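You operate a simulated robot arm through the tools that you are given. There is no shell and no other tool.

Carry out the task below with a simulated robot arm. There is one attempt and no reset: what you move stays moved.

JOB
Clear the stop and run the arc in the machine with the time on mid.
Fine: pull the red stop button out, push reset once, hold lever on, set the time knob; push the green go button once when the heat lamp is out and wait for the done lamp.

The check looks at the end state, three seconds after you hand in, the way a careful person would. Anything else that was tipped, shoved, dropped, spilled or broken makes it a failure.

ROBOT AND FRAMES
A 6-joint arm with a two-finger gripper, fixed in place. Base frame: the origin is on the floor under the middle of its stand, x ahead of it, y to its left, z up. Units: m, degrees, N and s.
It reaches about 1.417 m from its shoulder. Its first joint turns from -166.0 to 166.0 degrees. Payload 3.43 kg.
The TCP is the grasp point between the finger pads, 0.02 m short of the fingertips. In the tool frame z runs along the fingers and y along their closing line. The gripper opens to 0.19 m; its body begins 0.248 m behind the TCP.
Orientation is that of the tool frame in the base frame, as a unit quaternion [x, y, z, w]. With the fingers straight down and closing along the base's y, the tool's x points along the base's -x, its y along +y and its z along -z.

CONTROLS
- The arm moves only by the tool servo_tool. Its argument "targets" is a list of rows, each an object of numbers (a shift or turn left out is 0, a gripper value left out holds the last): "x", "y", "z": the shift along the base's x, y, z in cm; "rx", "ry", "rz": the turn, a rotation vector about the base's x, y, z in degrees; "hand": the finger opening in cm, from 0 to 19. In form: [{"x": .., "y": .., "z": .., "rx": .., "ry": .., "rz": .., "hand": ..}, ...]. A call has 1 to 20 rows; each row is the pose to reach, as a shift and turn from the pose commanded when the call began. Each row takes 0.2 s and may step no farther than 0.05 m and 8.6 degrees from the row before; otherwise, or with a gripper value out of range, the whole call is refused. Where a pose cannot be reached the arm comes as near as it can. A force on the tool above 40 N (or 10 N above the force at the start of the call, whichever is more), or a blocked arm, ends the call early, and 0.2 s more pass. Each finger travels about 0.153 m/s and halts on what it meets, pressing with about 26 N; the grip force reading is that of the motor and also rises with nothing between the fingers. The clock runs only during rows and for 0.2 s after the last one: add rows that repeat a pose to give the fingers time. It gives the time, the measured TCP pose, the force on the tool (base axes), the opening and the grip force at its end, in the units of the frame above (readings bear some noise), with the torque about the TCP (base axes, N m) and any sound that the robot's microphone picked up.
- Cameras (640 x 400 px; columns grow to the right, rows downward): "scene" is fixed at [0.3835, -0.5007, 1.9046]; the picture's right is [0.88, -0.48, 0.00], its down [-0.39, -0.71, -0.59] and it looks along [0.29, 0.52, -0.81] (base axes); focal length 317 px, centre (320, 200). "wrist" rides on the gripper at [0.07, -0.008, -0.288] in the tool frame; the picture's right is [0.12, 0.99, 0.00], its down [-0.96, 0.12, -0.25] and it looks along [-0.25, 0.03, 0.97] (tool axes); focal length 261 px, centre (320, 200). There is no depth. A picture from a camera that has moved, and an enlarged one, comes with that camera's place and axes in the base frame and with its lens. The place of the scene camera against the robot may be out by one fixed shift of up to 0.025 m in any direction.
- camera(camera): a new picture of that camera. No time passes.
- raise_lower(by): moves the trunk up (or, below 0, down) by that many m; the arm rides with it, the base frame stays. It gives what a move gives, with no picture.
- inspect(camera, box): a new picture of the part [left, top, right, bottom] of that camera's present view, enlarged. No time passes.
- finish_job(): hands the job in; it is judged then, once.

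Places have to be worked out from the pictures, the camera data and where the tool is seen. Open the gripper and draw the arm clear of the work before you hand the job in, unless the task says otherwise.

The tools are called after "Emit:" by a JSON object that holds its "op" and its "data". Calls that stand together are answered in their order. servo_tool: Moves the arm, as the interface text tells. Its arguments: {"type":"object","properties":{"targets":{"type":"array"}},"required":["targets"]} The other tools are called the same way: raise_lower (by) moves the trunk up or down; camera (camera) takes a picture; inspect (camera, box) takes an enlarged picture of a part of a camera's view; finish_job () hands the job in.

At the start:

```text
clock: 0.0
ee_pos: [0.5095, 0.0468, 1.4576]
orientation: [0.0, 1.0, 0.001, 0.0]
contact_force: [0.2, -0.2, -0.3]
torque: [-0.01, -0.01, 0.01]
grip_width: 0.1899
grasp_force: 0.1
trunk travel left (down, up): [-0.375, 0.065]
```

scene: 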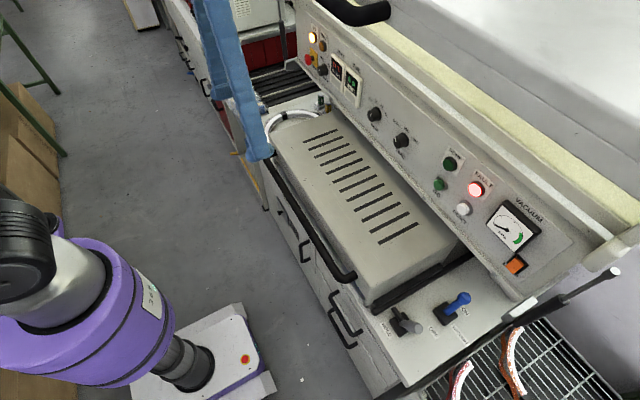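
wrist: 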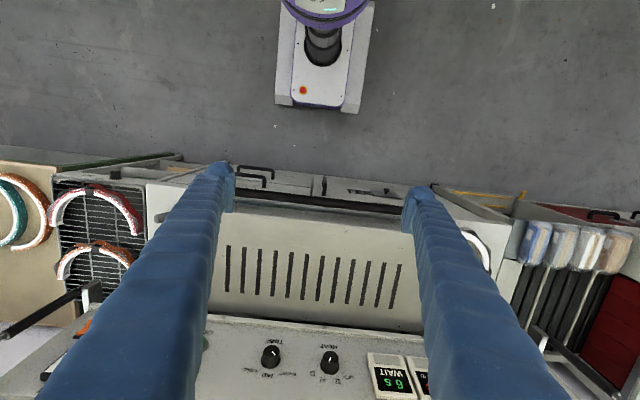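

I'll start by looking closely at the panel from the scene camera to read the labels and find the controls.

Emit:
{"op": "inspect", "data": {"camera": "scene", "box": [280, 0, 440, 100]}}

Emit:
{"op": "inspect", "data": {"camera": "scene", "box": [340, 80, 500, 180]}}

Emit:
{"op": "inspect", "data": {"camera": "scene", "box": [400, 140, 560, 240]}}

Emit:
{"op": "inspect", "data": {"camera": "scene", "box": [360, 260, 520, 360]}}

Emit:
{"op": "inspect", "data": {"camera": "wrist", "box": [200, 300, 440, 400]}}

```text
4.00 times, centred on (360, 50) of scene
camera zoom: at [0.3835, -0.5007, 1.9046], right [0.88, -0.48, 0.0], down [-0.39, -0.71, -0.59], along [0.29, 0.52, -0.81], focal length 1269 px, centre (160, 800)
```

zoom: 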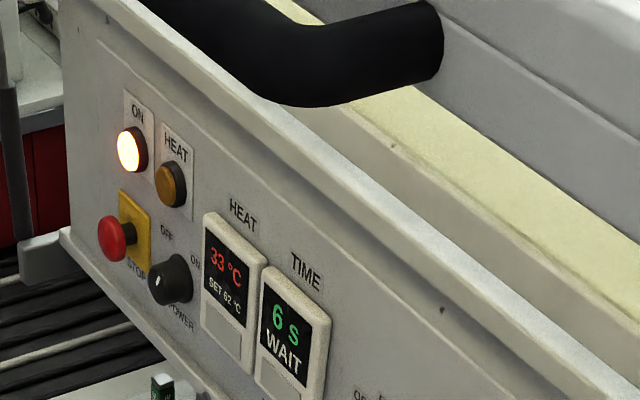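

```text
4.00 times, centred on (420, 130) of scene
camera zoom: at [0.3835, -0.5007, 1.9046], right [0.88, -0.48, 0.0], down [-0.39, -0.71, -0.59], along [0.29, 0.52, -0.81], focal length 1269 px, centre (-80, 480)
```

zoom: 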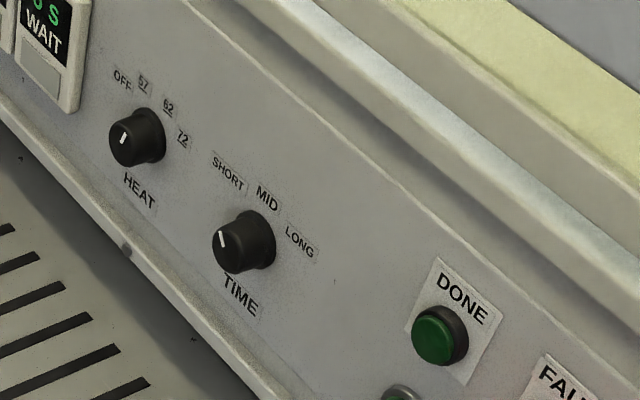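

```text
4.00 times, centred on (480, 190) of scene
camera zoom: at [0.3835, -0.5007, 1.9046], right [0.88, -0.48, 0.0], down [-0.39, -0.71, -0.59], along [0.29, 0.52, -0.81], focal length 1269 px, centre (-320, 240)
```

zoom: 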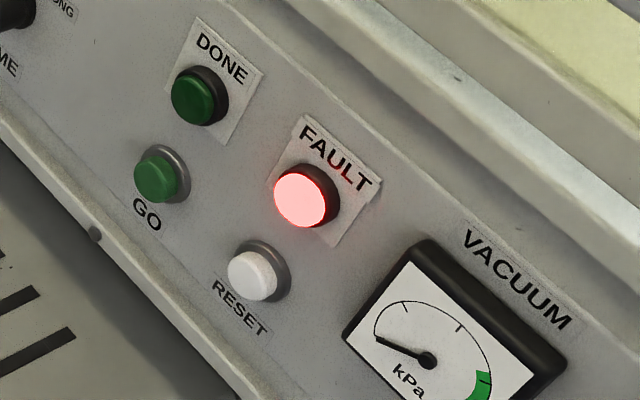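

```text
4.00 times, centred on (440, 310) of scene
camera zoom: at [0.3835, -0.5007, 1.9046], right [0.88, -0.48, 0.0], down [-0.39, -0.71, -0.59], along [0.29, 0.52, -0.81], focal length 1269 px, centre (-160, -240)
```

zoom: 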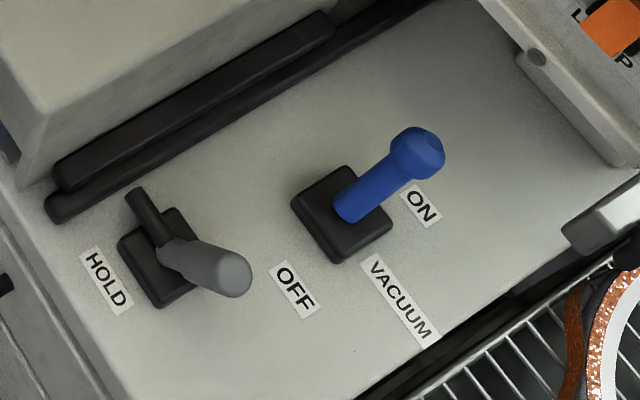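

```text
2.67 times, centred on (320, 350) of wrist
camera zoom: at [0.4382, 0.038, 1.7455], right [-0.12, 0.99, 0.0], down [0.96, 0.12, 0.25], along [0.25, 0.03, -0.97], focal length 695 px, centre (320, -200)
```

zoom: 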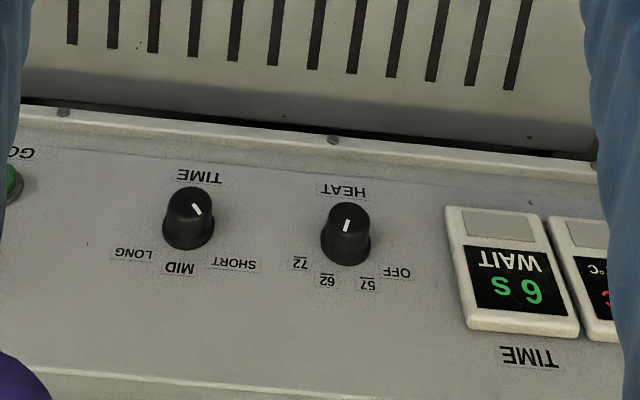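

The panel faces the robot (−x and tilted up), with STOP at the far left (y≈0.57), the TIME knob near y≈0, GO and RESET near y≈−0.19 and −0.28, and the levers on the deck at right. I'll tilt the tool toward the panel so the wrist camera can see it head-on.

Emit:
{"op": "servo_tool", "data": {"targets": [{"ry": -8, "x": -1}, {"ry": -16, "x": -2}, {"ry": -24, "x": -3}, {"ry": -32, "x": -4}, {"ry": -40, "x": -4}, {"ry": -45, "x": -4}]}}

Emit:
{"op": "camera", "data": {"camera": "wrist"}}

Emit:
{"op": "camera", "data": {"camera": "scene"}}

```text
clock: 1.4
ee_pos: [0.4702, 0.0467, 1.4657]
orientation: [-0.001, 0.924, 0.001, 0.381]
contact_force: [0.7, -1.1, -0.7]
torque: [-0.01, 0.0, 0.0]
grip_width: 0.1898
grasp_force: 0.1
out of reach, approached as far as the arm can: row 6
trunk travel left (down, up): [-0.375, 0.065]
```

```text
taken
camera wrist: at [0.218, 0.039, 1.6206], right [-0.08, 0.99, -0.08], down [0.51, 0.12, 0.85], along [0.86, 0.03, -0.51], focal length 261 px, centre (320, 200)
```

wrist: 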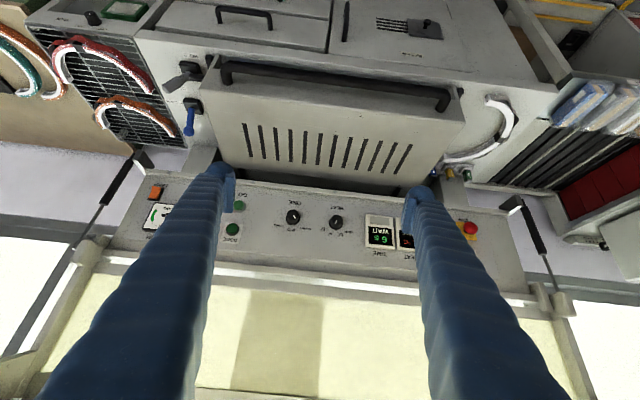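

```text
taken
```

scene: 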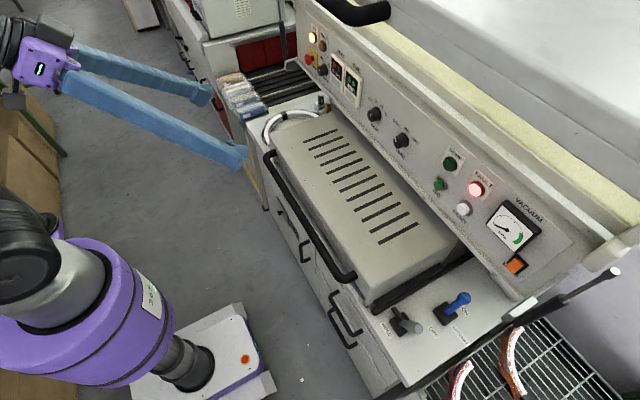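

The view now shows the whole machine. I'll zoom in on the panel, levers and STOP area from here.

Emit:
{"op": "inspect", "data": {"camera": "wrist", "box": [220, 180, 420, 270]}}

Emit:
{"op": "inspect", "data": {"camera": "wrist", "box": [140, 50, 260, 140]}}

Emit:
{"op": "inspect", "data": {"camera": "wrist", "box": [380, 180, 540, 280]}}

Emit:
{"op": "inspect", "data": {"camera": "wrist", "box": [100, 160, 260, 260]}}

```text
3.20 times, centred on (320, 225) of wrist
camera zoom: at [0.218, 0.039, 1.6206], right [-0.08, 0.99, -0.08], down [0.51, 0.12, 0.85], along [0.86, 0.03, -0.51], focal length 834 px, centre (320, 120)
```

zoom: 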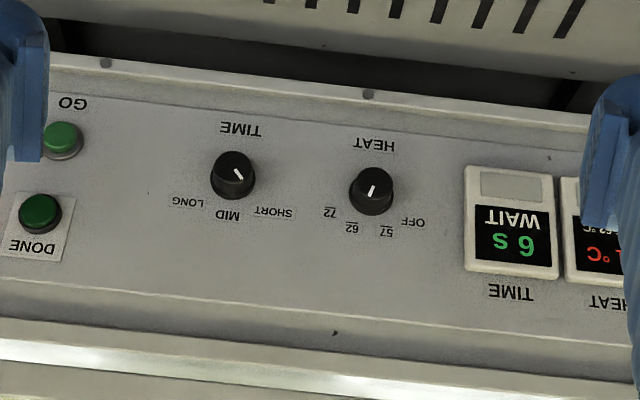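

```text
4.44 times, centred on (200, 95) of wrist
camera zoom: at [0.218, 0.039, 1.6206], right [-0.08, 0.99, -0.08], down [0.51, 0.12, 0.85], along [0.86, 0.03, -0.51], focal length 1158 px, centre (853, 667)
```

zoom: 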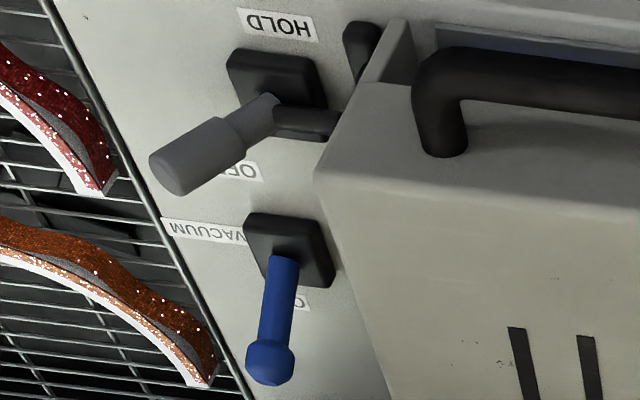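

```text
4.00 times, centred on (460, 230) of wrist
camera zoom: at [0.218, 0.039, 1.6206], right [-0.08, 0.99, -0.08], down [0.51, 0.12, 0.85], along [0.86, 0.03, -0.51], focal length 1043 px, centre (-240, 80)
```

zoom: 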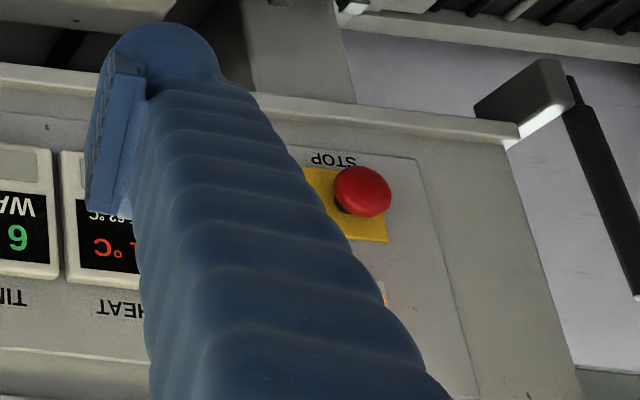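

```text
4.00 times, centred on (180, 210) of wrist
camera zoom: at [0.218, 0.039, 1.6206], right [-0.08, 0.99, -0.08], down [0.51, 0.12, 0.85], along [0.86, 0.03, -0.51], focal length 1043 px, centre (880, 160)
```

zoom: 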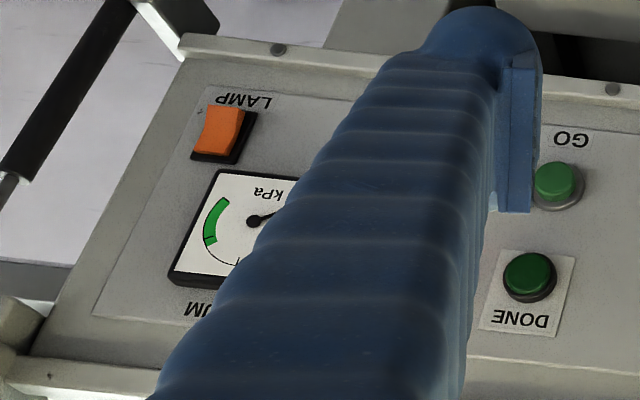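

Both levers sit on the deck at right; the HOLD lever leans toward −y (near an OFF label) and I want a clear look at it. I'll move the camera over there, keeping well above the deck.

Emit:
{"op": "servo_tool", "data": {"targets": [{"y": -4, "ry": 3, "x": 0.5}, {"y": -8, "ry": 6, "x": 1}, {"y": -12, "ry": 9, "x": 1.5}, {"y": -16, "ry": 12, "x": 2}, {"y": -20, "ry": 15, "x": 2.5, "z": -1}, {"y": -24, "ry": 15, "x": 3, "z": -3}, {"y": -28, "ry": 15, "x": 3, "z": -5}, {"y": -32, "ry": 15, "x": 3, "z": -7}, {"y": -36, "ry": 15, "x": 3, "z": -9}, {"y": -40, "ry": 15, "x": 3, "z": -10}, {"y": -44, "ry": 15, "x": 3, "z": -11}]}}

Emit:
{"op": "camera", "data": {"camera": "wrist"}}

```text
clock: 3.8
ee_pos: [0.5049, -0.3946, 1.3581]
orientation: [-0.001, 0.966, 0.001, 0.257]
contact_force: [-0.3, -0.7, -0.6]
torque: [0.06, 0.07, 0.04]
grip_width: 0.19
grasp_force: 0.0
trunk travel left (down, up): [-0.375, 0.065]
```

```text
taken
camera wrist: at [0.3, -0.4019, 1.5719], right [-0.1, 0.99, -0.06], down [0.71, 0.11, 0.69], along [0.7, 0.03, -0.72], focal length 261 px, centre (320, 200)
```

wrist: 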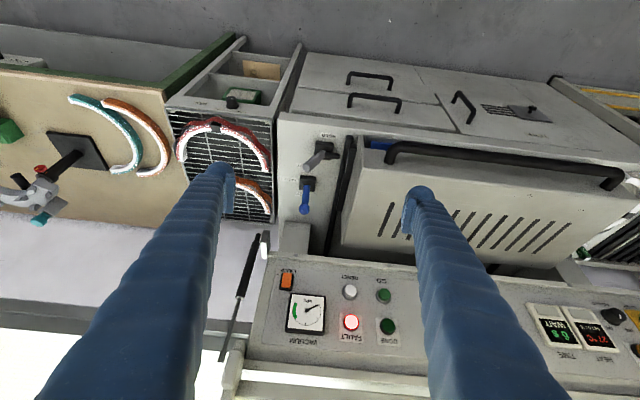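

Emit:
{"op": "inspect", "data": {"camera": "wrist", "box": [265, 120, 385, 220]}}

Emit:
{"op": "inspect", "data": {"camera": "wrist", "box": [250, 250, 420, 360]}}

Emit:
{"op": "inspect", "data": {"camera": "wrist", "box": [160, 60, 320, 160]}}

```text
4.00 times, centred on (325, 170) of wrist
camera zoom: at [0.3, -0.4019, 1.5719], right [-0.1, 0.99, -0.06], down [0.71, 0.11, 0.69], along [0.7, 0.03, -0.72], focal length 1043 px, centre (300, 320)
```

zoom: 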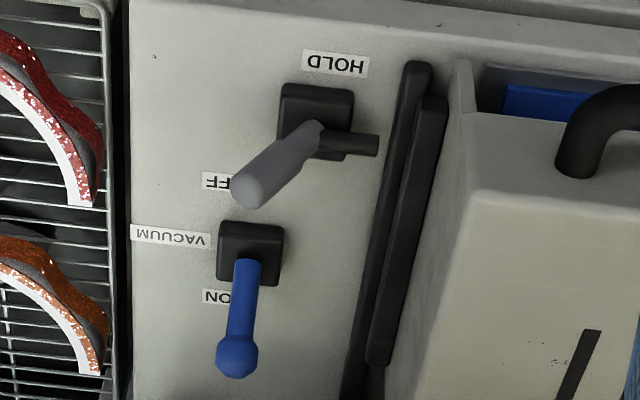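

```text
3.64 times, centred on (335, 305) of wrist
camera zoom: at [0.3, -0.4019, 1.5719], right [-0.1, 0.99, -0.06], down [0.71, 0.11, 0.69], along [0.7, 0.03, -0.72], focal length 948 px, centre (266, -182)
```

zoom: 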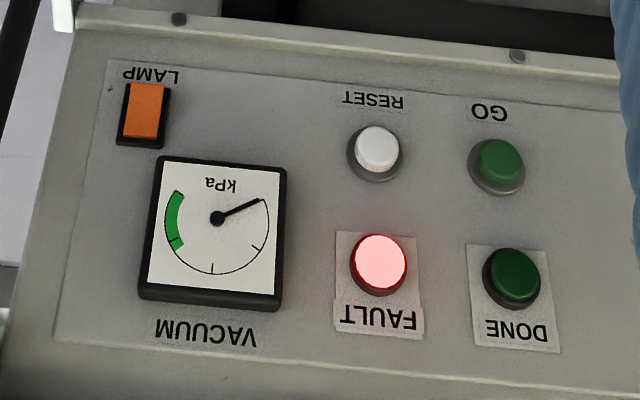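

```text
4.00 times, centred on (240, 110) of wrist
camera zoom: at [0.3, -0.4019, 1.5719], right [-0.1, 0.99, -0.06], down [0.71, 0.11, 0.69], along [0.7, 0.03, -0.72], focal length 1043 px, centre (640, 560)
```

zoom: 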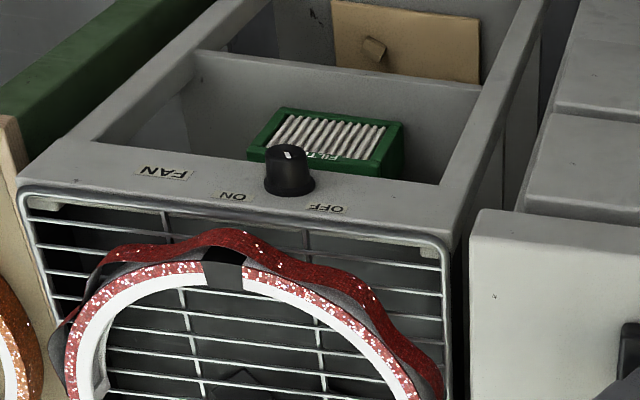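

The VACUUM lever already leans to ON. HOLD's marking is unclear, so I'll zoom tighter here.

Emit:
{"op": "inspect", "data": {"camera": "wrist", "box": [300, 130, 348, 160]}}

Emit:
{"op": "inspect", "data": {"camera": "scene", "box": [370, 290, 450, 350]}}

Emit:
{"op": "inspect", "data": {"camera": "scene", "box": [295, 20, 365, 90]}}

```text
13.33 times, centred on (324, 145) of wrist
camera zoom: at [0.3, -0.4019, 1.5719], right [-0.1, 0.99, -0.06], down [0.71, 0.11, 0.69], along [0.7, 0.03, -0.72], focal length 3475 px, centre (267, 933)
```

zoom: 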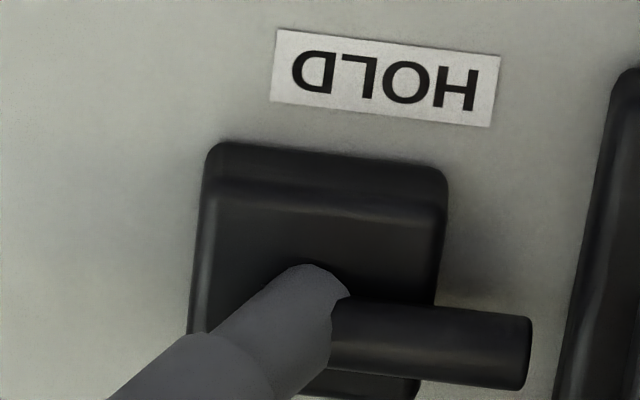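

```text
6.67 times, centred on (410, 320) of scene
camera zoom: at [0.3835, -0.5007, 1.9046], right [0.88, -0.48, 0.0], down [-0.39, -0.71, -0.59], along [0.29, 0.52, -0.81], focal length 2114 px, centre (-280, -600)
```

zoom: 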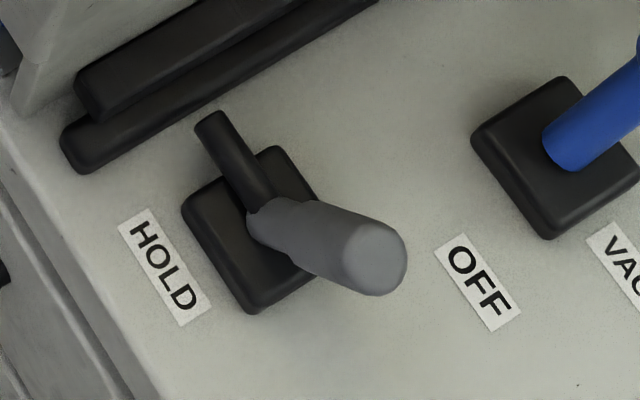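

```text
5.71 times, centred on (330, 55) of scene
camera zoom: at [0.3835, -0.5007, 1.9046], right [0.88, -0.48, 0.0], down [-0.39, -0.71, -0.59], along [0.29, 0.52, -0.81], focal length 1812 px, centre (263, 1029)
```

zoom: 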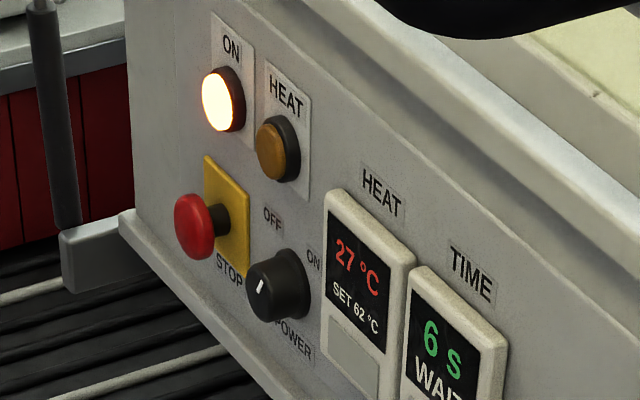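

The levers sit low (deck z≈0.885; HOLD base near (0.74, −0.38)), and HOLD has a black stub pointing toward the cover plus a grey handle. I'll take a near top-down view to learn its actual lean direction.

Emit:
{"op": "servo_tool", "data": {"targets": [{"x": 4, "y": -1, "z": -1, "ry": 6}, {"x": 8, "y": -2, "z": -2, "ry": 12}, {"x": 12, "y": -3, "z": -4, "ry": 18}, {"x": 16, "y": -4, "z": -6, "ry": 24}, {"x": 19, "y": -5, "z": -8, "ry": 30}]}}

Emit:
{"op": "camera", "data": {"camera": "wrist"}}

```text
clock: 5.2
ee_pos: [0.607, -0.4158, 1.2703]
orientation: [0.004, 0.999, 0.024, -0.034]
contact_force: [-9.5, -1.1, -2.9]
torque: [0.35, -2.21, -0.13]
grip_width: 0.1897
grasp_force: 0.0
trunk travel left (down, up): [-0.375, 0.065]
stopped in row 5: the arm was blocked; the commanded pose is now the measured one
```

```text
taken
camera wrist: at [0.5561, -0.4361, 1.5597], right [-0.11, 0.99, 0.06], down [0.98, 0.1, 0.19], along [0.18, 0.07, -0.98], focal length 261 px, centre (320, 200)
```

wrist: 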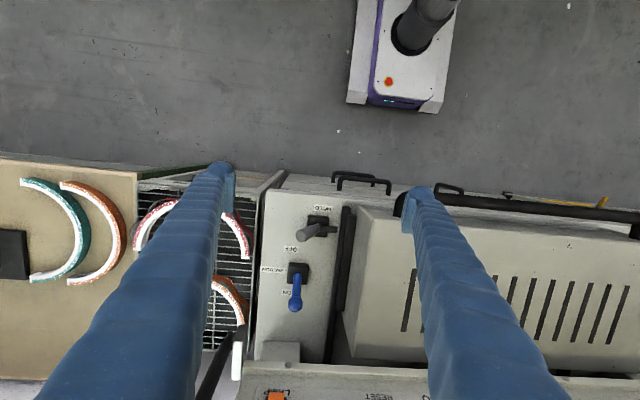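

The arm was blocked with about −9.5 N along x; I need to see what was touched before going any further.

Emit:
{"op": "camera", "data": {"camera": "scene"}}

```text
taken
```

scene: 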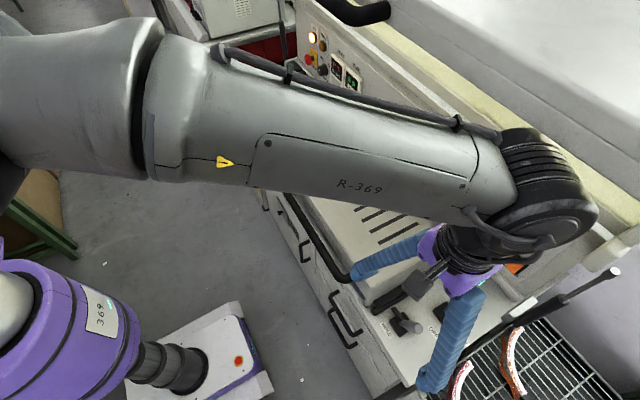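

The force at the tool acts about 0.23 m above the TCP pushing −x, so the gripper body touched something at roughly x≈0.7, z≈1.5 – probably the raised lid or its handle. I'll back off gently toward −x and tilt the body away, then look.

Emit:
{"op": "servo_tool", "data": {"targets": [{"x": -2, "ry": -3}, {"x": -5, "ry": -8}, {"x": -9, "ry": -15}]}}

Emit:
{"op": "camera", "data": {"camera": "scene"}}

Emit:
{"op": "camera", "data": {"camera": "wrist"}}

```text
clock: 5.5
ee_pos: [0.8001, -0.3851, 1.1477]
orientation: [-0.004, 0.996, 0.013, -0.093]
contact_force: [-15.0, -53.7, 201.7]
torque: [12.2, -15.99, -2.97]
grip_width: 0.1898
grasp_force: 0.0
trunk travel left (down, up): [-0.375, 0.065]
stopped in row 1: the arm was blocked; the commanded pose is now the measured one
```

```text
taken
```

scene: 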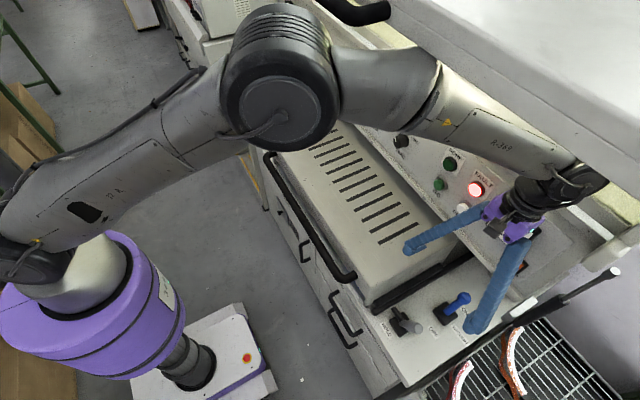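

```text
taken
camera wrist: at [0.7837, -0.3998, 1.4425], right [-0.12, 0.99, 0.05], down [0.99, 0.12, 0.07], along [0.06, 0.06, -1.0], focal length 261 px, centre (320, 200)
```

wrist: 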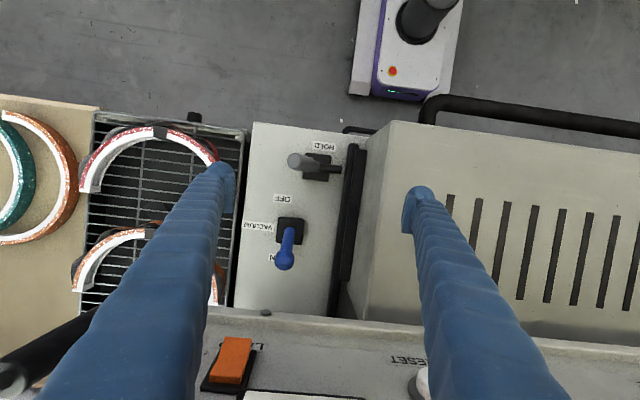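

The arm swung through another configuration and is now pressing hard (about 200 N upward on the tool) near the panel's top lip. I'll inspect exactly what is in contact before moving at all.

Emit:
{"op": "inspect", "data": {"camera": "scene", "box": [400, 100, 640, 260]}}

Emit:
{"op": "inspect", "data": {"camera": "scene", "box": [300, 0, 640, 220]}}

Emit:
{"op": "inspect", "data": {"camera": "wrist", "box": [160, 280, 520, 400]}}

```text
2.50 times, centred on (520, 180) of scene
camera zoom: at [0.3835, -0.5007, 1.9046], right [0.88, -0.48, 0.0], down [-0.39, -0.71, -0.59], along [0.29, 0.52, -0.81], focal length 793 px, centre (-180, 250)
```

zoom: 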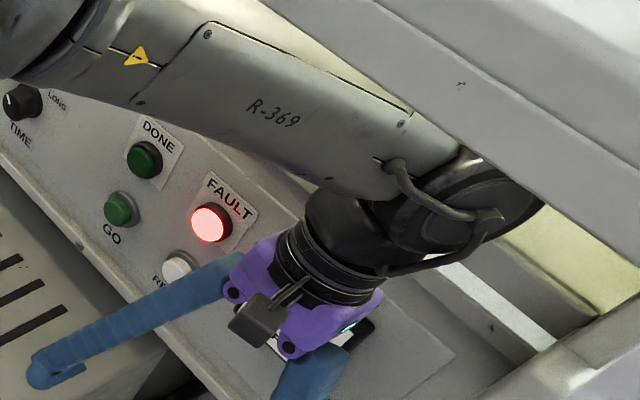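

```text
1.82 times, centred on (470, 110) of scene
camera zoom: at [0.3835, -0.5007, 1.9046], right [0.88, -0.48, 0.0], down [-0.39, -0.71, -0.59], along [0.29, 0.52, -0.81], focal length 577 px, centre (47, 364)
```

zoom: 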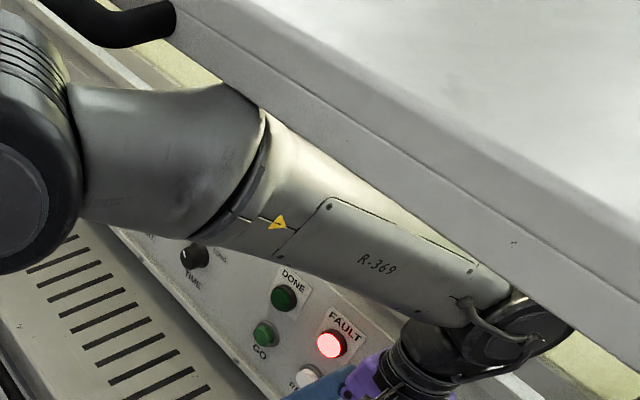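

```text
1.78 times, centred on (340, 340) of wrist
camera zoom: at [0.7837, -0.3998, 1.4425], right [-0.12, 0.99, 0.05], down [0.99, 0.12, 0.07], along [0.06, 0.06, -1.0], focal length 463 px, centre (284, -49)
```

zoom: 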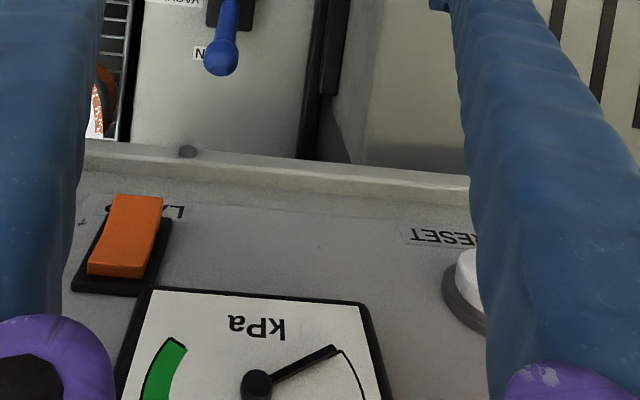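

The forearm has swung in under the raised lid and the gripper body is pressing on the panel's upper edge. I'll try a very small retreat (−x, slightly up) and watch the force to confirm that I'm easing off.

Emit:
{"op": "servo_tool", "data": {"targets": [{"x": -1, "z": 0.5}]}}

Emit:
{"op": "camera", "data": {"camera": "scene"}}

```text
clock: 5.9
ee_pos: [0.708, -0.3975, 1.2029]
orientation: [0.002, 0.997, 0.018, -0.069]
contact_force: [-0.2, 0.9, 3.1]
torque: [-0.22, -0.3, 0.02]
grip_width: 0.1899
grasp_force: 0.1
trunk travel left (down, up): [-0.375, 0.065]
```

```text
taken
```

scene: 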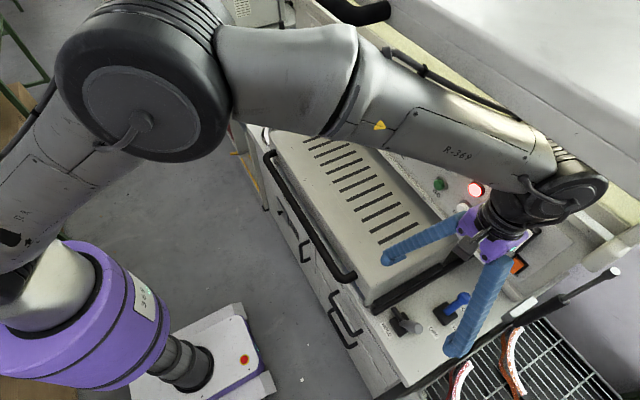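

Contact is released (forces near zero) and the arm is at (0.708, −0.398, 1.203). I'll hold still for a moment to see whether it's settled.

Emit:
{"op": "servo_tool", "data": {"targets": [{"x": 0}]}}

Emit:
{"op": "camera", "data": {"camera": "scene"}}

Emit:
{"op": "camera", "data": {"camera": "wrist"}}

```text
clock: 6.3
ee_pos: [0.7139, -0.3997, 1.1913]
orientation: [0.001, 0.997, 0.02, -0.076]
contact_force: [-2.0, 0.2, -5.0]
torque: [0.1, 0.07, -0.03]
grip_width: 0.19
grasp_force: 0.1
trunk travel left (down, up): [-0.375, 0.065]
```

```text
taken
```

scene: 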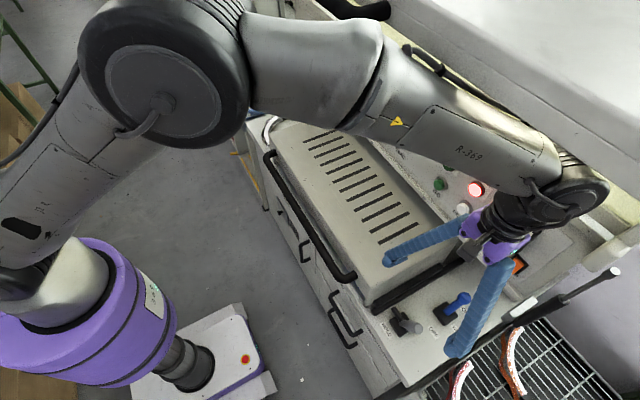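

```text
taken
camera wrist: at [0.6876, -0.4178, 1.4858], right [-0.11, 0.99, 0.06], down [0.99, 0.11, 0.11], along [0.1, 0.07, -0.99], focal length 261 px, centre (320, 200)
```

wrist: 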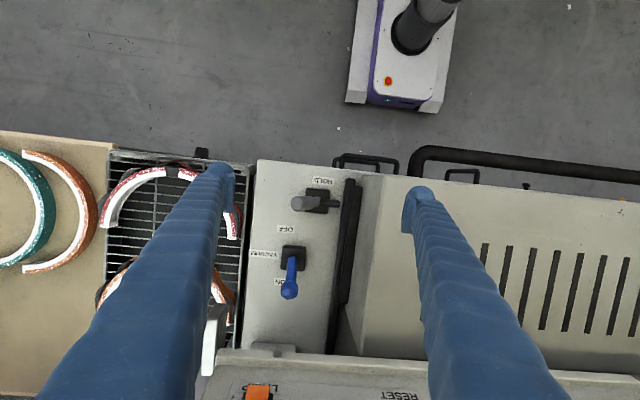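

The drift is small now. I'll hold once more to verify that the arm has settled before backing away from the lid.

Emit:
{"op": "servo_tool", "data": {"targets": [{"x": 0}, {"x": 0}]}}

Emit:
{"op": "inspect", "data": {"camera": "scene", "box": [300, 0, 640, 220]}}

```text
clock: 6.9
ee_pos: [0.7147, -0.3973, 1.1986]
orientation: [0.001, 0.997, 0.018, -0.072]
contact_force: [-2.1, 0.6, 1.9]
torque: [0.03, -0.55, -0.01]
grip_width: 0.1901
grasp_force: 0.0
trunk travel left (down, up): [-0.375, 0.065]
```

```text
1.82 times, centred on (470, 110) of scene
camera zoom: at [0.3835, -0.5007, 1.9046], right [0.88, -0.48, 0.0], down [-0.39, -0.71, -0.59], along [0.29, 0.52, -0.81], focal length 577 px, centre (47, 364)
```

zoom: 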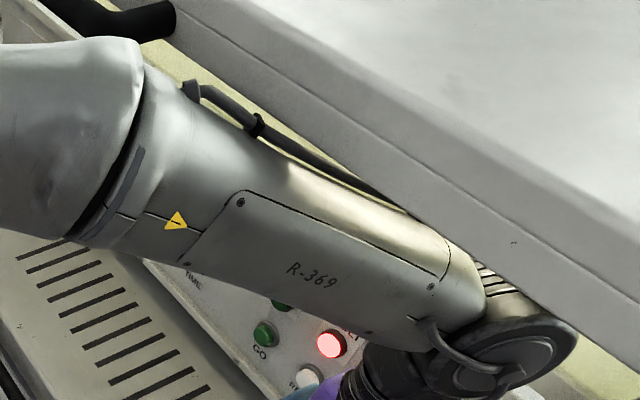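

The arm has settled at (0.715, −0.397, 1.199), tucked just under the lid's front edge. Everything I need is low, so I'll lower the trunk a little to gain clearance from the lid, then draw back out.

Emit:
{"op": "raise_lower", "data": {"by": -0.05}}

Emit:
{"op": "camera", "data": {"camera": "scene"}}

```text
clock: 7.8
ee_pos: [0.7227, -0.3977, 1.142]
orientation: [0.001, 0.997, 0.018, -0.076]
contact_force: [-0.5, 0.0, 0.4]
torque: [0.04, -0.04, 0.01]
grip_width: 0.1901
grasp_force: 0.1
trunk travel left (down, up): [-0.325, 0.115]
```

```text
taken
```

scene: 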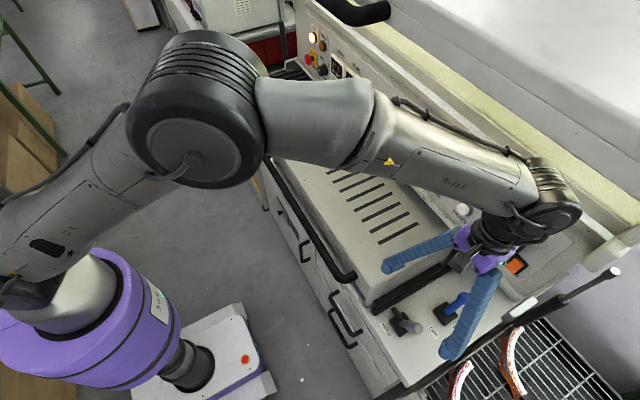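

The wrist is now clear of the lid and forces are near zero. I'll check that the lid sits where it was in the first picture.

Emit:
{"op": "inspect", "data": {"camera": "scene", "box": [280, 0, 440, 100]}}

Emit:
{"op": "inspect", "data": {"camera": "scene", "box": [480, 130, 640, 300]}}

```text
4.00 times, centred on (360, 50) of scene
camera zoom: at [0.3835, -0.5007, 1.9046], right [0.88, -0.48, 0.0], down [-0.39, -0.71, -0.59], along [0.29, 0.52, -0.81], focal length 1269 px, centre (160, 800)
```

zoom: 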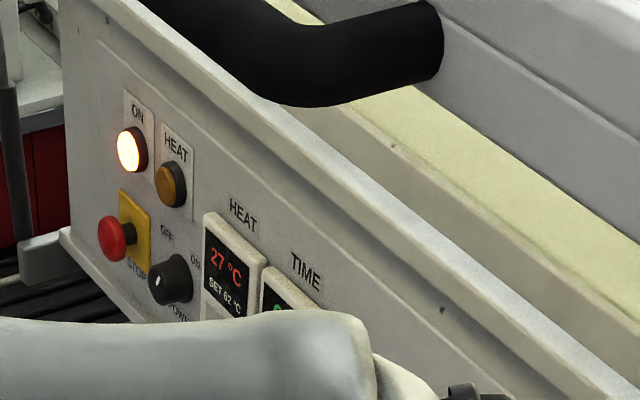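

```text
2.35 times, centred on (560, 215) of scene
camera zoom: at [0.3835, -0.5007, 1.9046], right [0.88, -0.48, 0.0], down [-0.39, -0.71, -0.59], along [0.29, 0.52, -0.81], focal length 746 px, centre (-245, 165)
```

zoom: 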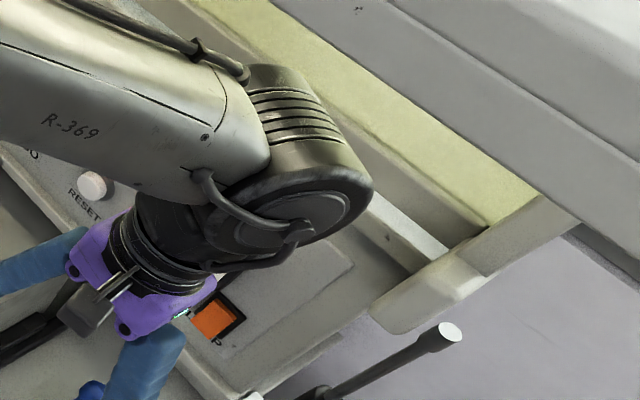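

The lid and its handle match the first picture exactly, so it sprang back in place. While the camera is above the levers, I'll take a look down at them.

Emit:
{"op": "camera", "data": {"camera": "wrist"}}

Emit:
{"op": "inspect", "data": {"camera": "wrist", "box": [235, 130, 385, 330]}}

```text
taken
camera wrist: at [0.695, -0.4159, 1.4358], right [-0.11, 0.99, 0.05], down [0.99, 0.11, 0.1], along [0.1, 0.07, -0.99], focal length 261 px, centre (320, 200)
```

wrist: 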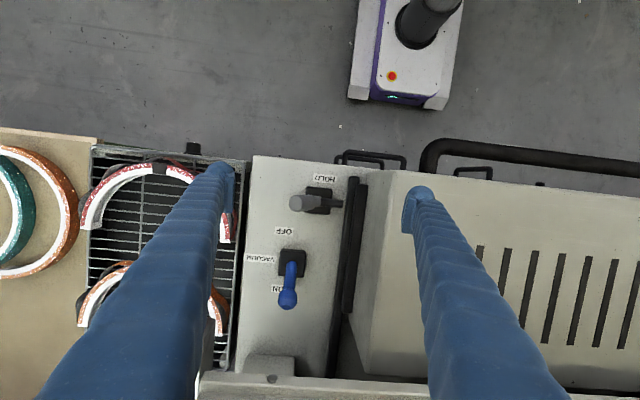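

```text
2.00 times, centred on (310, 230) of wrist
camera zoom: at [0.695, -0.4159, 1.4358], right [-0.11, 0.99, 0.05], down [0.99, 0.11, 0.1], along [0.1, 0.07, -0.99], focal length 521 px, centre (340, 140)
```

zoom: 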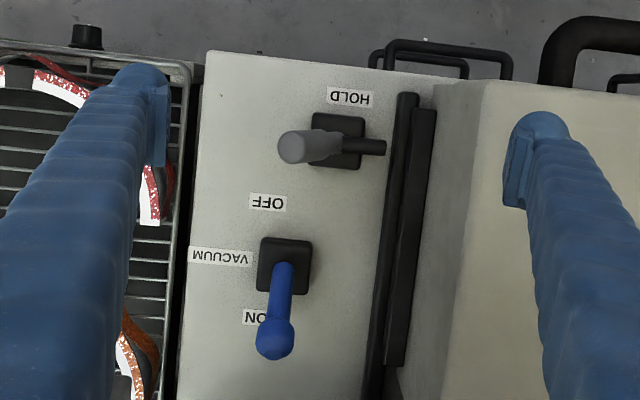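

Seen from above, the HOLD handle leans toward −y and its black plunger stub points at the cover rail but stops just short of it – so it's a push-type hold-down currently OFF; ON should be the handle thrown toward +y. Now I'll draw back from under the lid in small steps.

Emit:
{"op": "servo_tool", "data": {"targets": [{"x": -2, "ry": -2}, {"x": -4, "ry": -4}, {"x": -6, "ry": -6}, {"x": -8, "ry": -8}, {"x": -10, "ry": -9}]}}

Emit:
{"op": "camera", "data": {"camera": "scene"}}

```text
clock: 9.1
ee_pos: [0.6205, -0.3959, 1.1406]
orientation: [-0.001, 1.0, 0.018, 0.002]
contact_force: [-0.6, -0.5, 1.0]
torque: [0.01, -0.02, 0.01]
grip_width: 0.19
grasp_force: 0.1
trunk travel left (down, up): [-0.325, 0.115]
```

```text
taken
```

scene: 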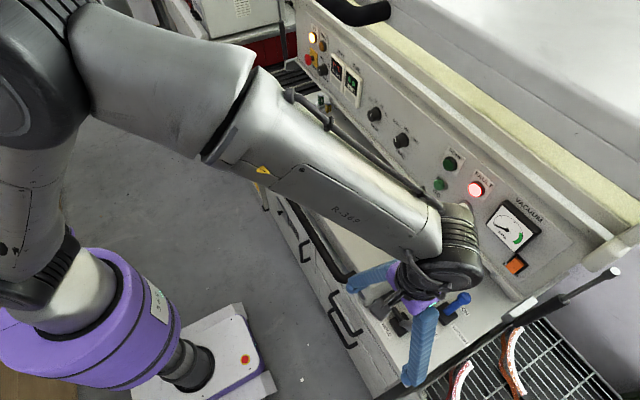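

Tracking is clean again and nothing on the panel looks disturbed. I'll pitch the tool forward so the wrist stays well behind and below the lid edge, then lower the trunk for more working room.

Emit:
{"op": "servo_tool", "data": {"targets": [{"ry": -6, "z": 1, "x": -1}, {"ry": -12, "z": 2, "x": -1}, {"ry": -18, "z": 3, "x": -1}, {"ry": -24, "z": 4, "x": -1}, {"ry": -30, "z": 6, "x": -1}, {"ry": -36, "z": 8, "x": -1}, {"ry": -42, "z": 10, "x": -1}]}}

Emit:
{"op": "raise_lower", "data": {"by": -0.1}}

Emit:
{"op": "camera", "data": {"camera": "scene"}}

Emit:
{"op": "camera", "data": {"camera": "wrist"}}

```text
clock: 10.7
ee_pos: [0.6124, -0.3973, 1.2432]
orientation: [-0.007, 0.932, 0.017, 0.361]
contact_force: [-0.2, -1.1, 0.1]
torque: [0.01, -0.04, 0.02]
grip_width: 0.1897
grasp_force: 0.1
trunk travel left (down, up): [-0.325, 0.115]
```

```text
clock: 12.0
ee_pos: [0.6139, -0.3963, 1.1427]
orientation: [-0.008, 0.932, 0.017, 0.361]
contact_force: [-0.9, -0.2, 0.1]
torque: [0.02, 0.0, -0.03]
grip_width: 0.1898
grasp_force: 0.0
trunk travel left (down, up): [-0.225, 0.215]
```

```text
taken
```

scene: 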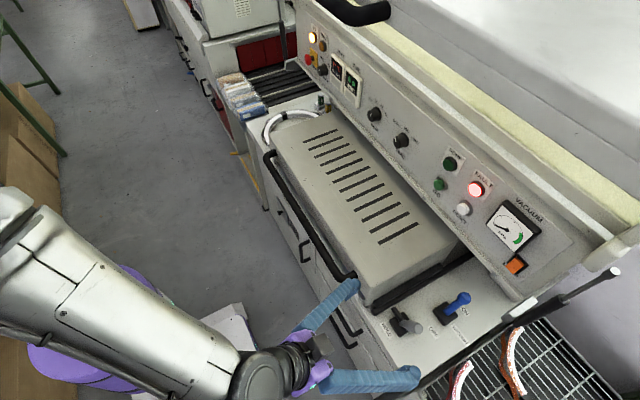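

```text
taken
camera wrist: at [0.3672, -0.4144, 1.3073], right [-0.11, 0.99, -0.05], down [0.54, 0.11, 0.83], along [0.83, 0.07, -0.55], focal length 261 px, centre (320, 200)
```

wrist: 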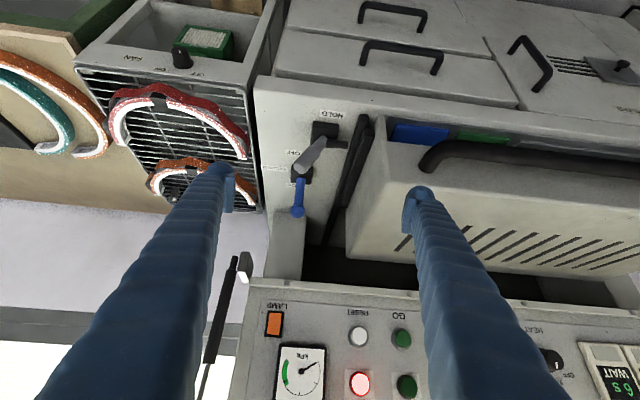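

The scene is undisturbed. From combined views the panel face is about vertical at x≈0.95, with RESET cap ≈(0.93,−0.277,1.246), GO ≈(0.93,−0.19,1.244), STOP ≈(0.90,0.53–0.57,1.24). I'll sweep left in front of the machine at x≈0.6 toward STOP with the tool pitching toward horizontal.

Emit:
{"op": "servo_tool", "data": {"targets": [{"z": 2, "y": 3}, {"z": 4, "y": 7}, {"z": 6, "y": 11}, {"z": 8, "y": 15}, {"z": 9, "y": 19.5}, {"z": 10, "y": 24}, {"z": 10, "y": 28.5}, {"z": 10, "y": 33}, {"z": 10, "y": 37.5}, {"z": 10, "y": 42}, {"z": 10, "y": 46.5, "ry": -2}, {"z": 10, "y": 51, "ry": -5}, {"z": 10, "y": 55.5, "ry": -8}, {"z": 10, "y": 60, "ry": -12}, {"z": 10, "y": 64.5, "ry": -16}, {"z": 10, "y": 69, "ry": -20}, {"z": 10, "y": 73.5, "ry": -24}, {"z": 10, "y": 78, "ry": -28}, {"z": 10, "y": 82, "ry": -32}, {"z": 10, "y": 85, "ry": -36}]}}

Emit:
{"op": "camera", "data": {"camera": "wrist"}}

Emit:
{"op": "camera", "data": {"camera": "scene"}}

```text
clock: 15.7
ee_pos: [0.6585, 0.1941, 1.2266]
orientation: [-0.136, 0.828, -0.234, 0.491]
contact_force: [0.1, -0.3, -0.2]
torque: [0.01, -0.02, -0.04]
grip_width: 0.19
grasp_force: 0.0
out of reach, approached as far as the arm can: row 11, 14, 15
trunk travel left (down, up): [-0.225, 0.215]
stopped in row 18: the arm was blocked; the commanded pose is now the measured one
```

```text
taken
camera wrist: at [0.371, 0.2288, 1.2959], right [-0.05, 0.79, -0.61], down [0.24, 0.6, 0.76], along [0.97, -0.11, -0.23], focal length 261 px, centre (320, 200)
```

wrist: 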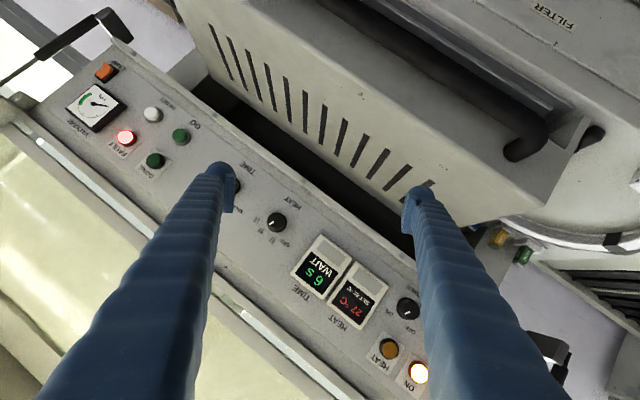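

```text
taken
```

scene: 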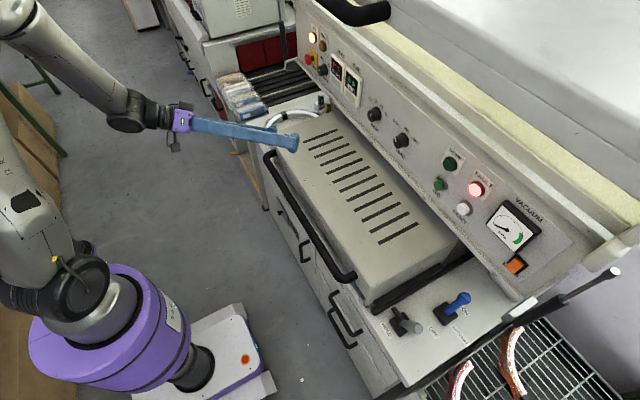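

The arm stopped without contact (force ≈ 0) – it folded too close to its base axis and tracked poorly. I'll hold one row to let it settle before continuing.

Emit:
{"op": "servo_tool", "data": {"targets": [{"x": 0}, {"x": 0}]}}

Emit:
{"op": "camera", "data": {"camera": "scene"}}

```text
clock: 16.3
ee_pos: [0.6545, 0.1958, 1.2275]
orientation: [-0.138, 0.828, -0.233, 0.491]
contact_force: [0.1, 0.6, 0.0]
torque: [-0.02, 0.01, -0.13]
grip_width: 0.1898
grasp_force: 0.0
trunk travel left (down, up): [-0.225, 0.215]
```

```text
taken
```

scene: 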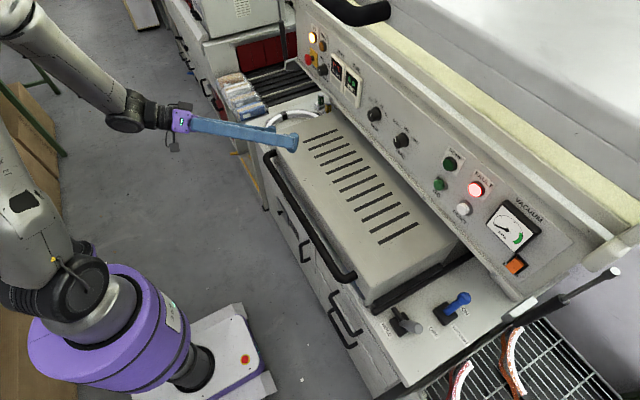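

The arm is steady. I'll now move left and forward while turning the tool to point straight at the panel (fingers horizontal along +x, closing along y), narrowing the fingers on the way, stopping ~13 cm short of STOP.

Emit:
{"op": "servo_tool", "data": {"targets": [{"x": 1, "y": 3.5, "z": 0.2, "hand": 12}, {"x": 2, "y": 7, "z": 0.4, "hand": 8}, {"x": 3, "y": 10.5, "z": 0.6, "rx": 3.1, "ry": -2.8, "rz": 0.8}, {"x": 4, "y": 14, "z": 0.8, "rx": 6.2, "ry": -5.6, "rz": 1.6}, {"x": 5, "y": 17.5, "z": 1.0, "rx": 10.3, "ry": -9.3, "rz": 2.6}, {"x": 6, "y": 21, "z": 1.2, "rx": 14.4, "ry": -13.0, "rz": 3.7}, {"x": 7, "y": 24.5, "z": 1.4, "rx": 18.5, "ry": -16.8, "rz": 4.7}, {"x": 8, "y": 28, "z": 1.6, "rx": 22.6, "ry": -20.5, "rz": 5.8}, {"x": 8.5, "y": 31, "z": 1.7, "rx": 26.7, "ry": -24.2, "rz": 6.8}, {"x": 8.5, "y": 33.5, "z": 1.8, "rx": 30.76, "ry": -27.94, "rz": 7.87}]}}

Emit:
{"op": "camera", "data": {"camera": "wrist"}}

Emit:
{"op": "camera", "data": {"camera": "scene"}}

```text
clock: 18.5
ee_pos: [0.7409, 0.5327, 1.2454]
orientation: [0.0, 0.706, 0.001, 0.708]
contact_force: [0.2, -0.5, 0.9]
torque: [-0.02, 0.01, 0.03]
grip_width: 0.0801
grasp_force: 0.0
trunk travel left (down, up): [-0.225, 0.215]
```

```text
taken
camera wrist: at [0.4529, 0.5254, 1.1734], right [0.0, 0.99, -0.12], down [-0.25, 0.11, 0.96], along [0.97, 0.03, 0.25], focal length 261 px, centre (320, 200)
```

wrist: 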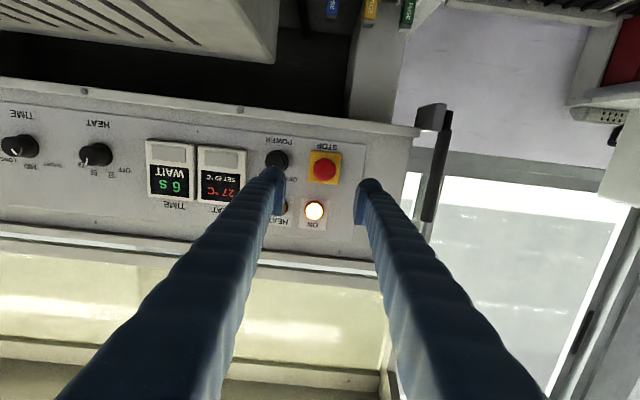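

```text
taken
```

scene: 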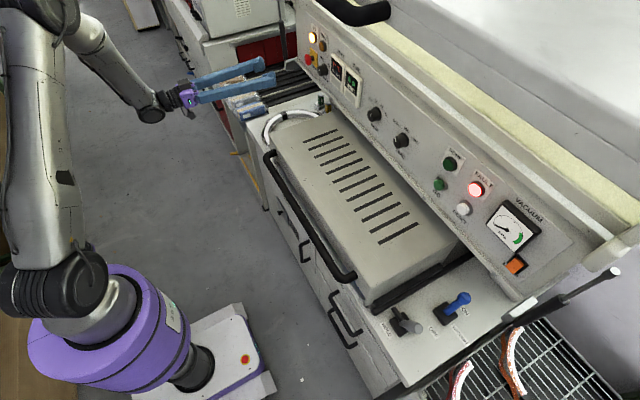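

The pose is exactly as commanded and STOP is in view. I'll zoom in to locate it and check spacing.

Emit:
{"op": "inspect", "data": {"camera": "wrist", "box": [260, 130, 380, 230]}}

Emit:
{"op": "inspect", "data": {"camera": "scene", "box": [230, 30, 370, 120]}}

```text
4.00 times, centred on (320, 180) of wrist
camera zoom: at [0.4529, 0.5254, 1.1734], right [0.0, 0.99, -0.12], down [-0.25, 0.11, 0.96], along [0.97, 0.03, 0.25], focal length 1043 px, centre (320, 280)
```

zoom: 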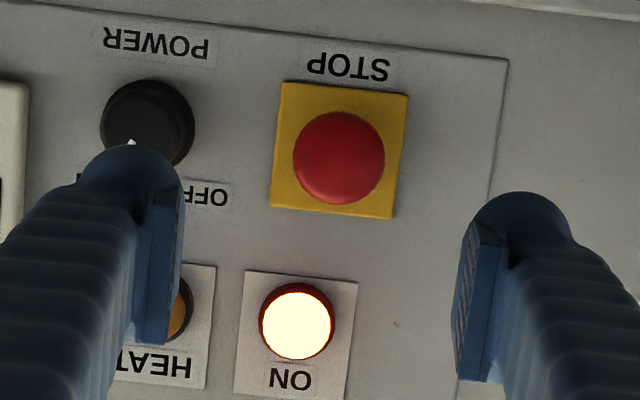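

```text
4.44 times, centred on (300, 75) of scene
camera zoom: at [0.3835, -0.5007, 1.9046], right [0.88, -0.48, 0.0], down [-0.39, -0.71, -0.59], along [0.29, 0.52, -0.81], focal length 1410 px, centre (409, 756)
```

zoom: 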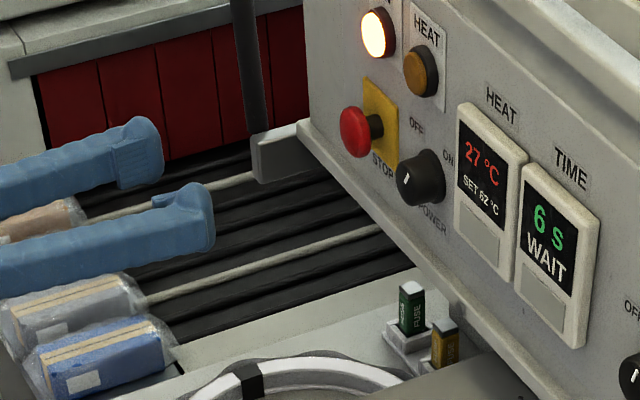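

STOP's head is about 3.9 cm wide at (≈0.92, 0.542, 1.235), with the POWER knob's edge at y≈0.474 and lamps 8.5 cm higher. I'll narrow the fingers to 5.2 cm, centre on STOP, and approach to ~5 cm short to verify.

Emit:
{"op": "servo_tool", "data": {"targets": [{"x": 2, "y": 0.5, "z": -0.5, "hand": 5.2}, {"x": 4, "y": 0.93, "z": -1.04, "hand": 5.2}, {"x": 7, "y": 0.93, "z": -1.04}, {"x": 10, "y": 0.93, "z": -1.04}, {"x": 10, "y": 0.93, "z": -1.04}]}}

Emit:
{"op": "inspect", "data": {"camera": "wrist", "box": [260, 130, 380, 230]}}

Emit:
{"op": "inspect", "data": {"camera": "scene", "box": [230, 30, 370, 120]}}

```text
clock: 19.7
ee_pos: [0.8411, 0.5404, 1.2346]
orientation: [0.001, 0.707, 0.0, 0.708]
contact_force: [-0.6, 0.3, -0.7]
torque: [-0.03, 0.01, 0.0]
grip_width: 0.0522
grasp_force: 0.0
trunk travel left (down, up): [-0.225, 0.215]
```

```text
4.00 times, centred on (320, 180) of wrist
camera zoom: at [0.5526, 0.5328, 1.1632], right [0.0, 0.99, -0.12], down [-0.25, 0.11, 0.96], along [0.97, 0.03, 0.25], focal length 1043 px, centre (320, 280)
```

zoom: 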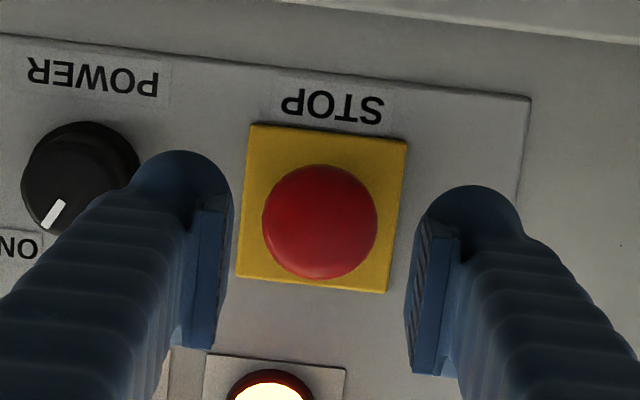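

```text
4.44 times, centred on (300, 75) of scene
camera zoom: at [0.3835, -0.5007, 1.9046], right [0.88, -0.48, 0.0], down [-0.39, -0.71, -0.59], along [0.29, 0.52, -0.81], focal length 1410 px, centre (409, 756)
```

zoom: 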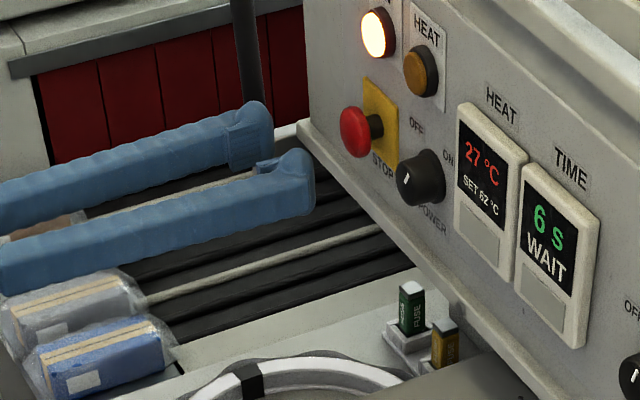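

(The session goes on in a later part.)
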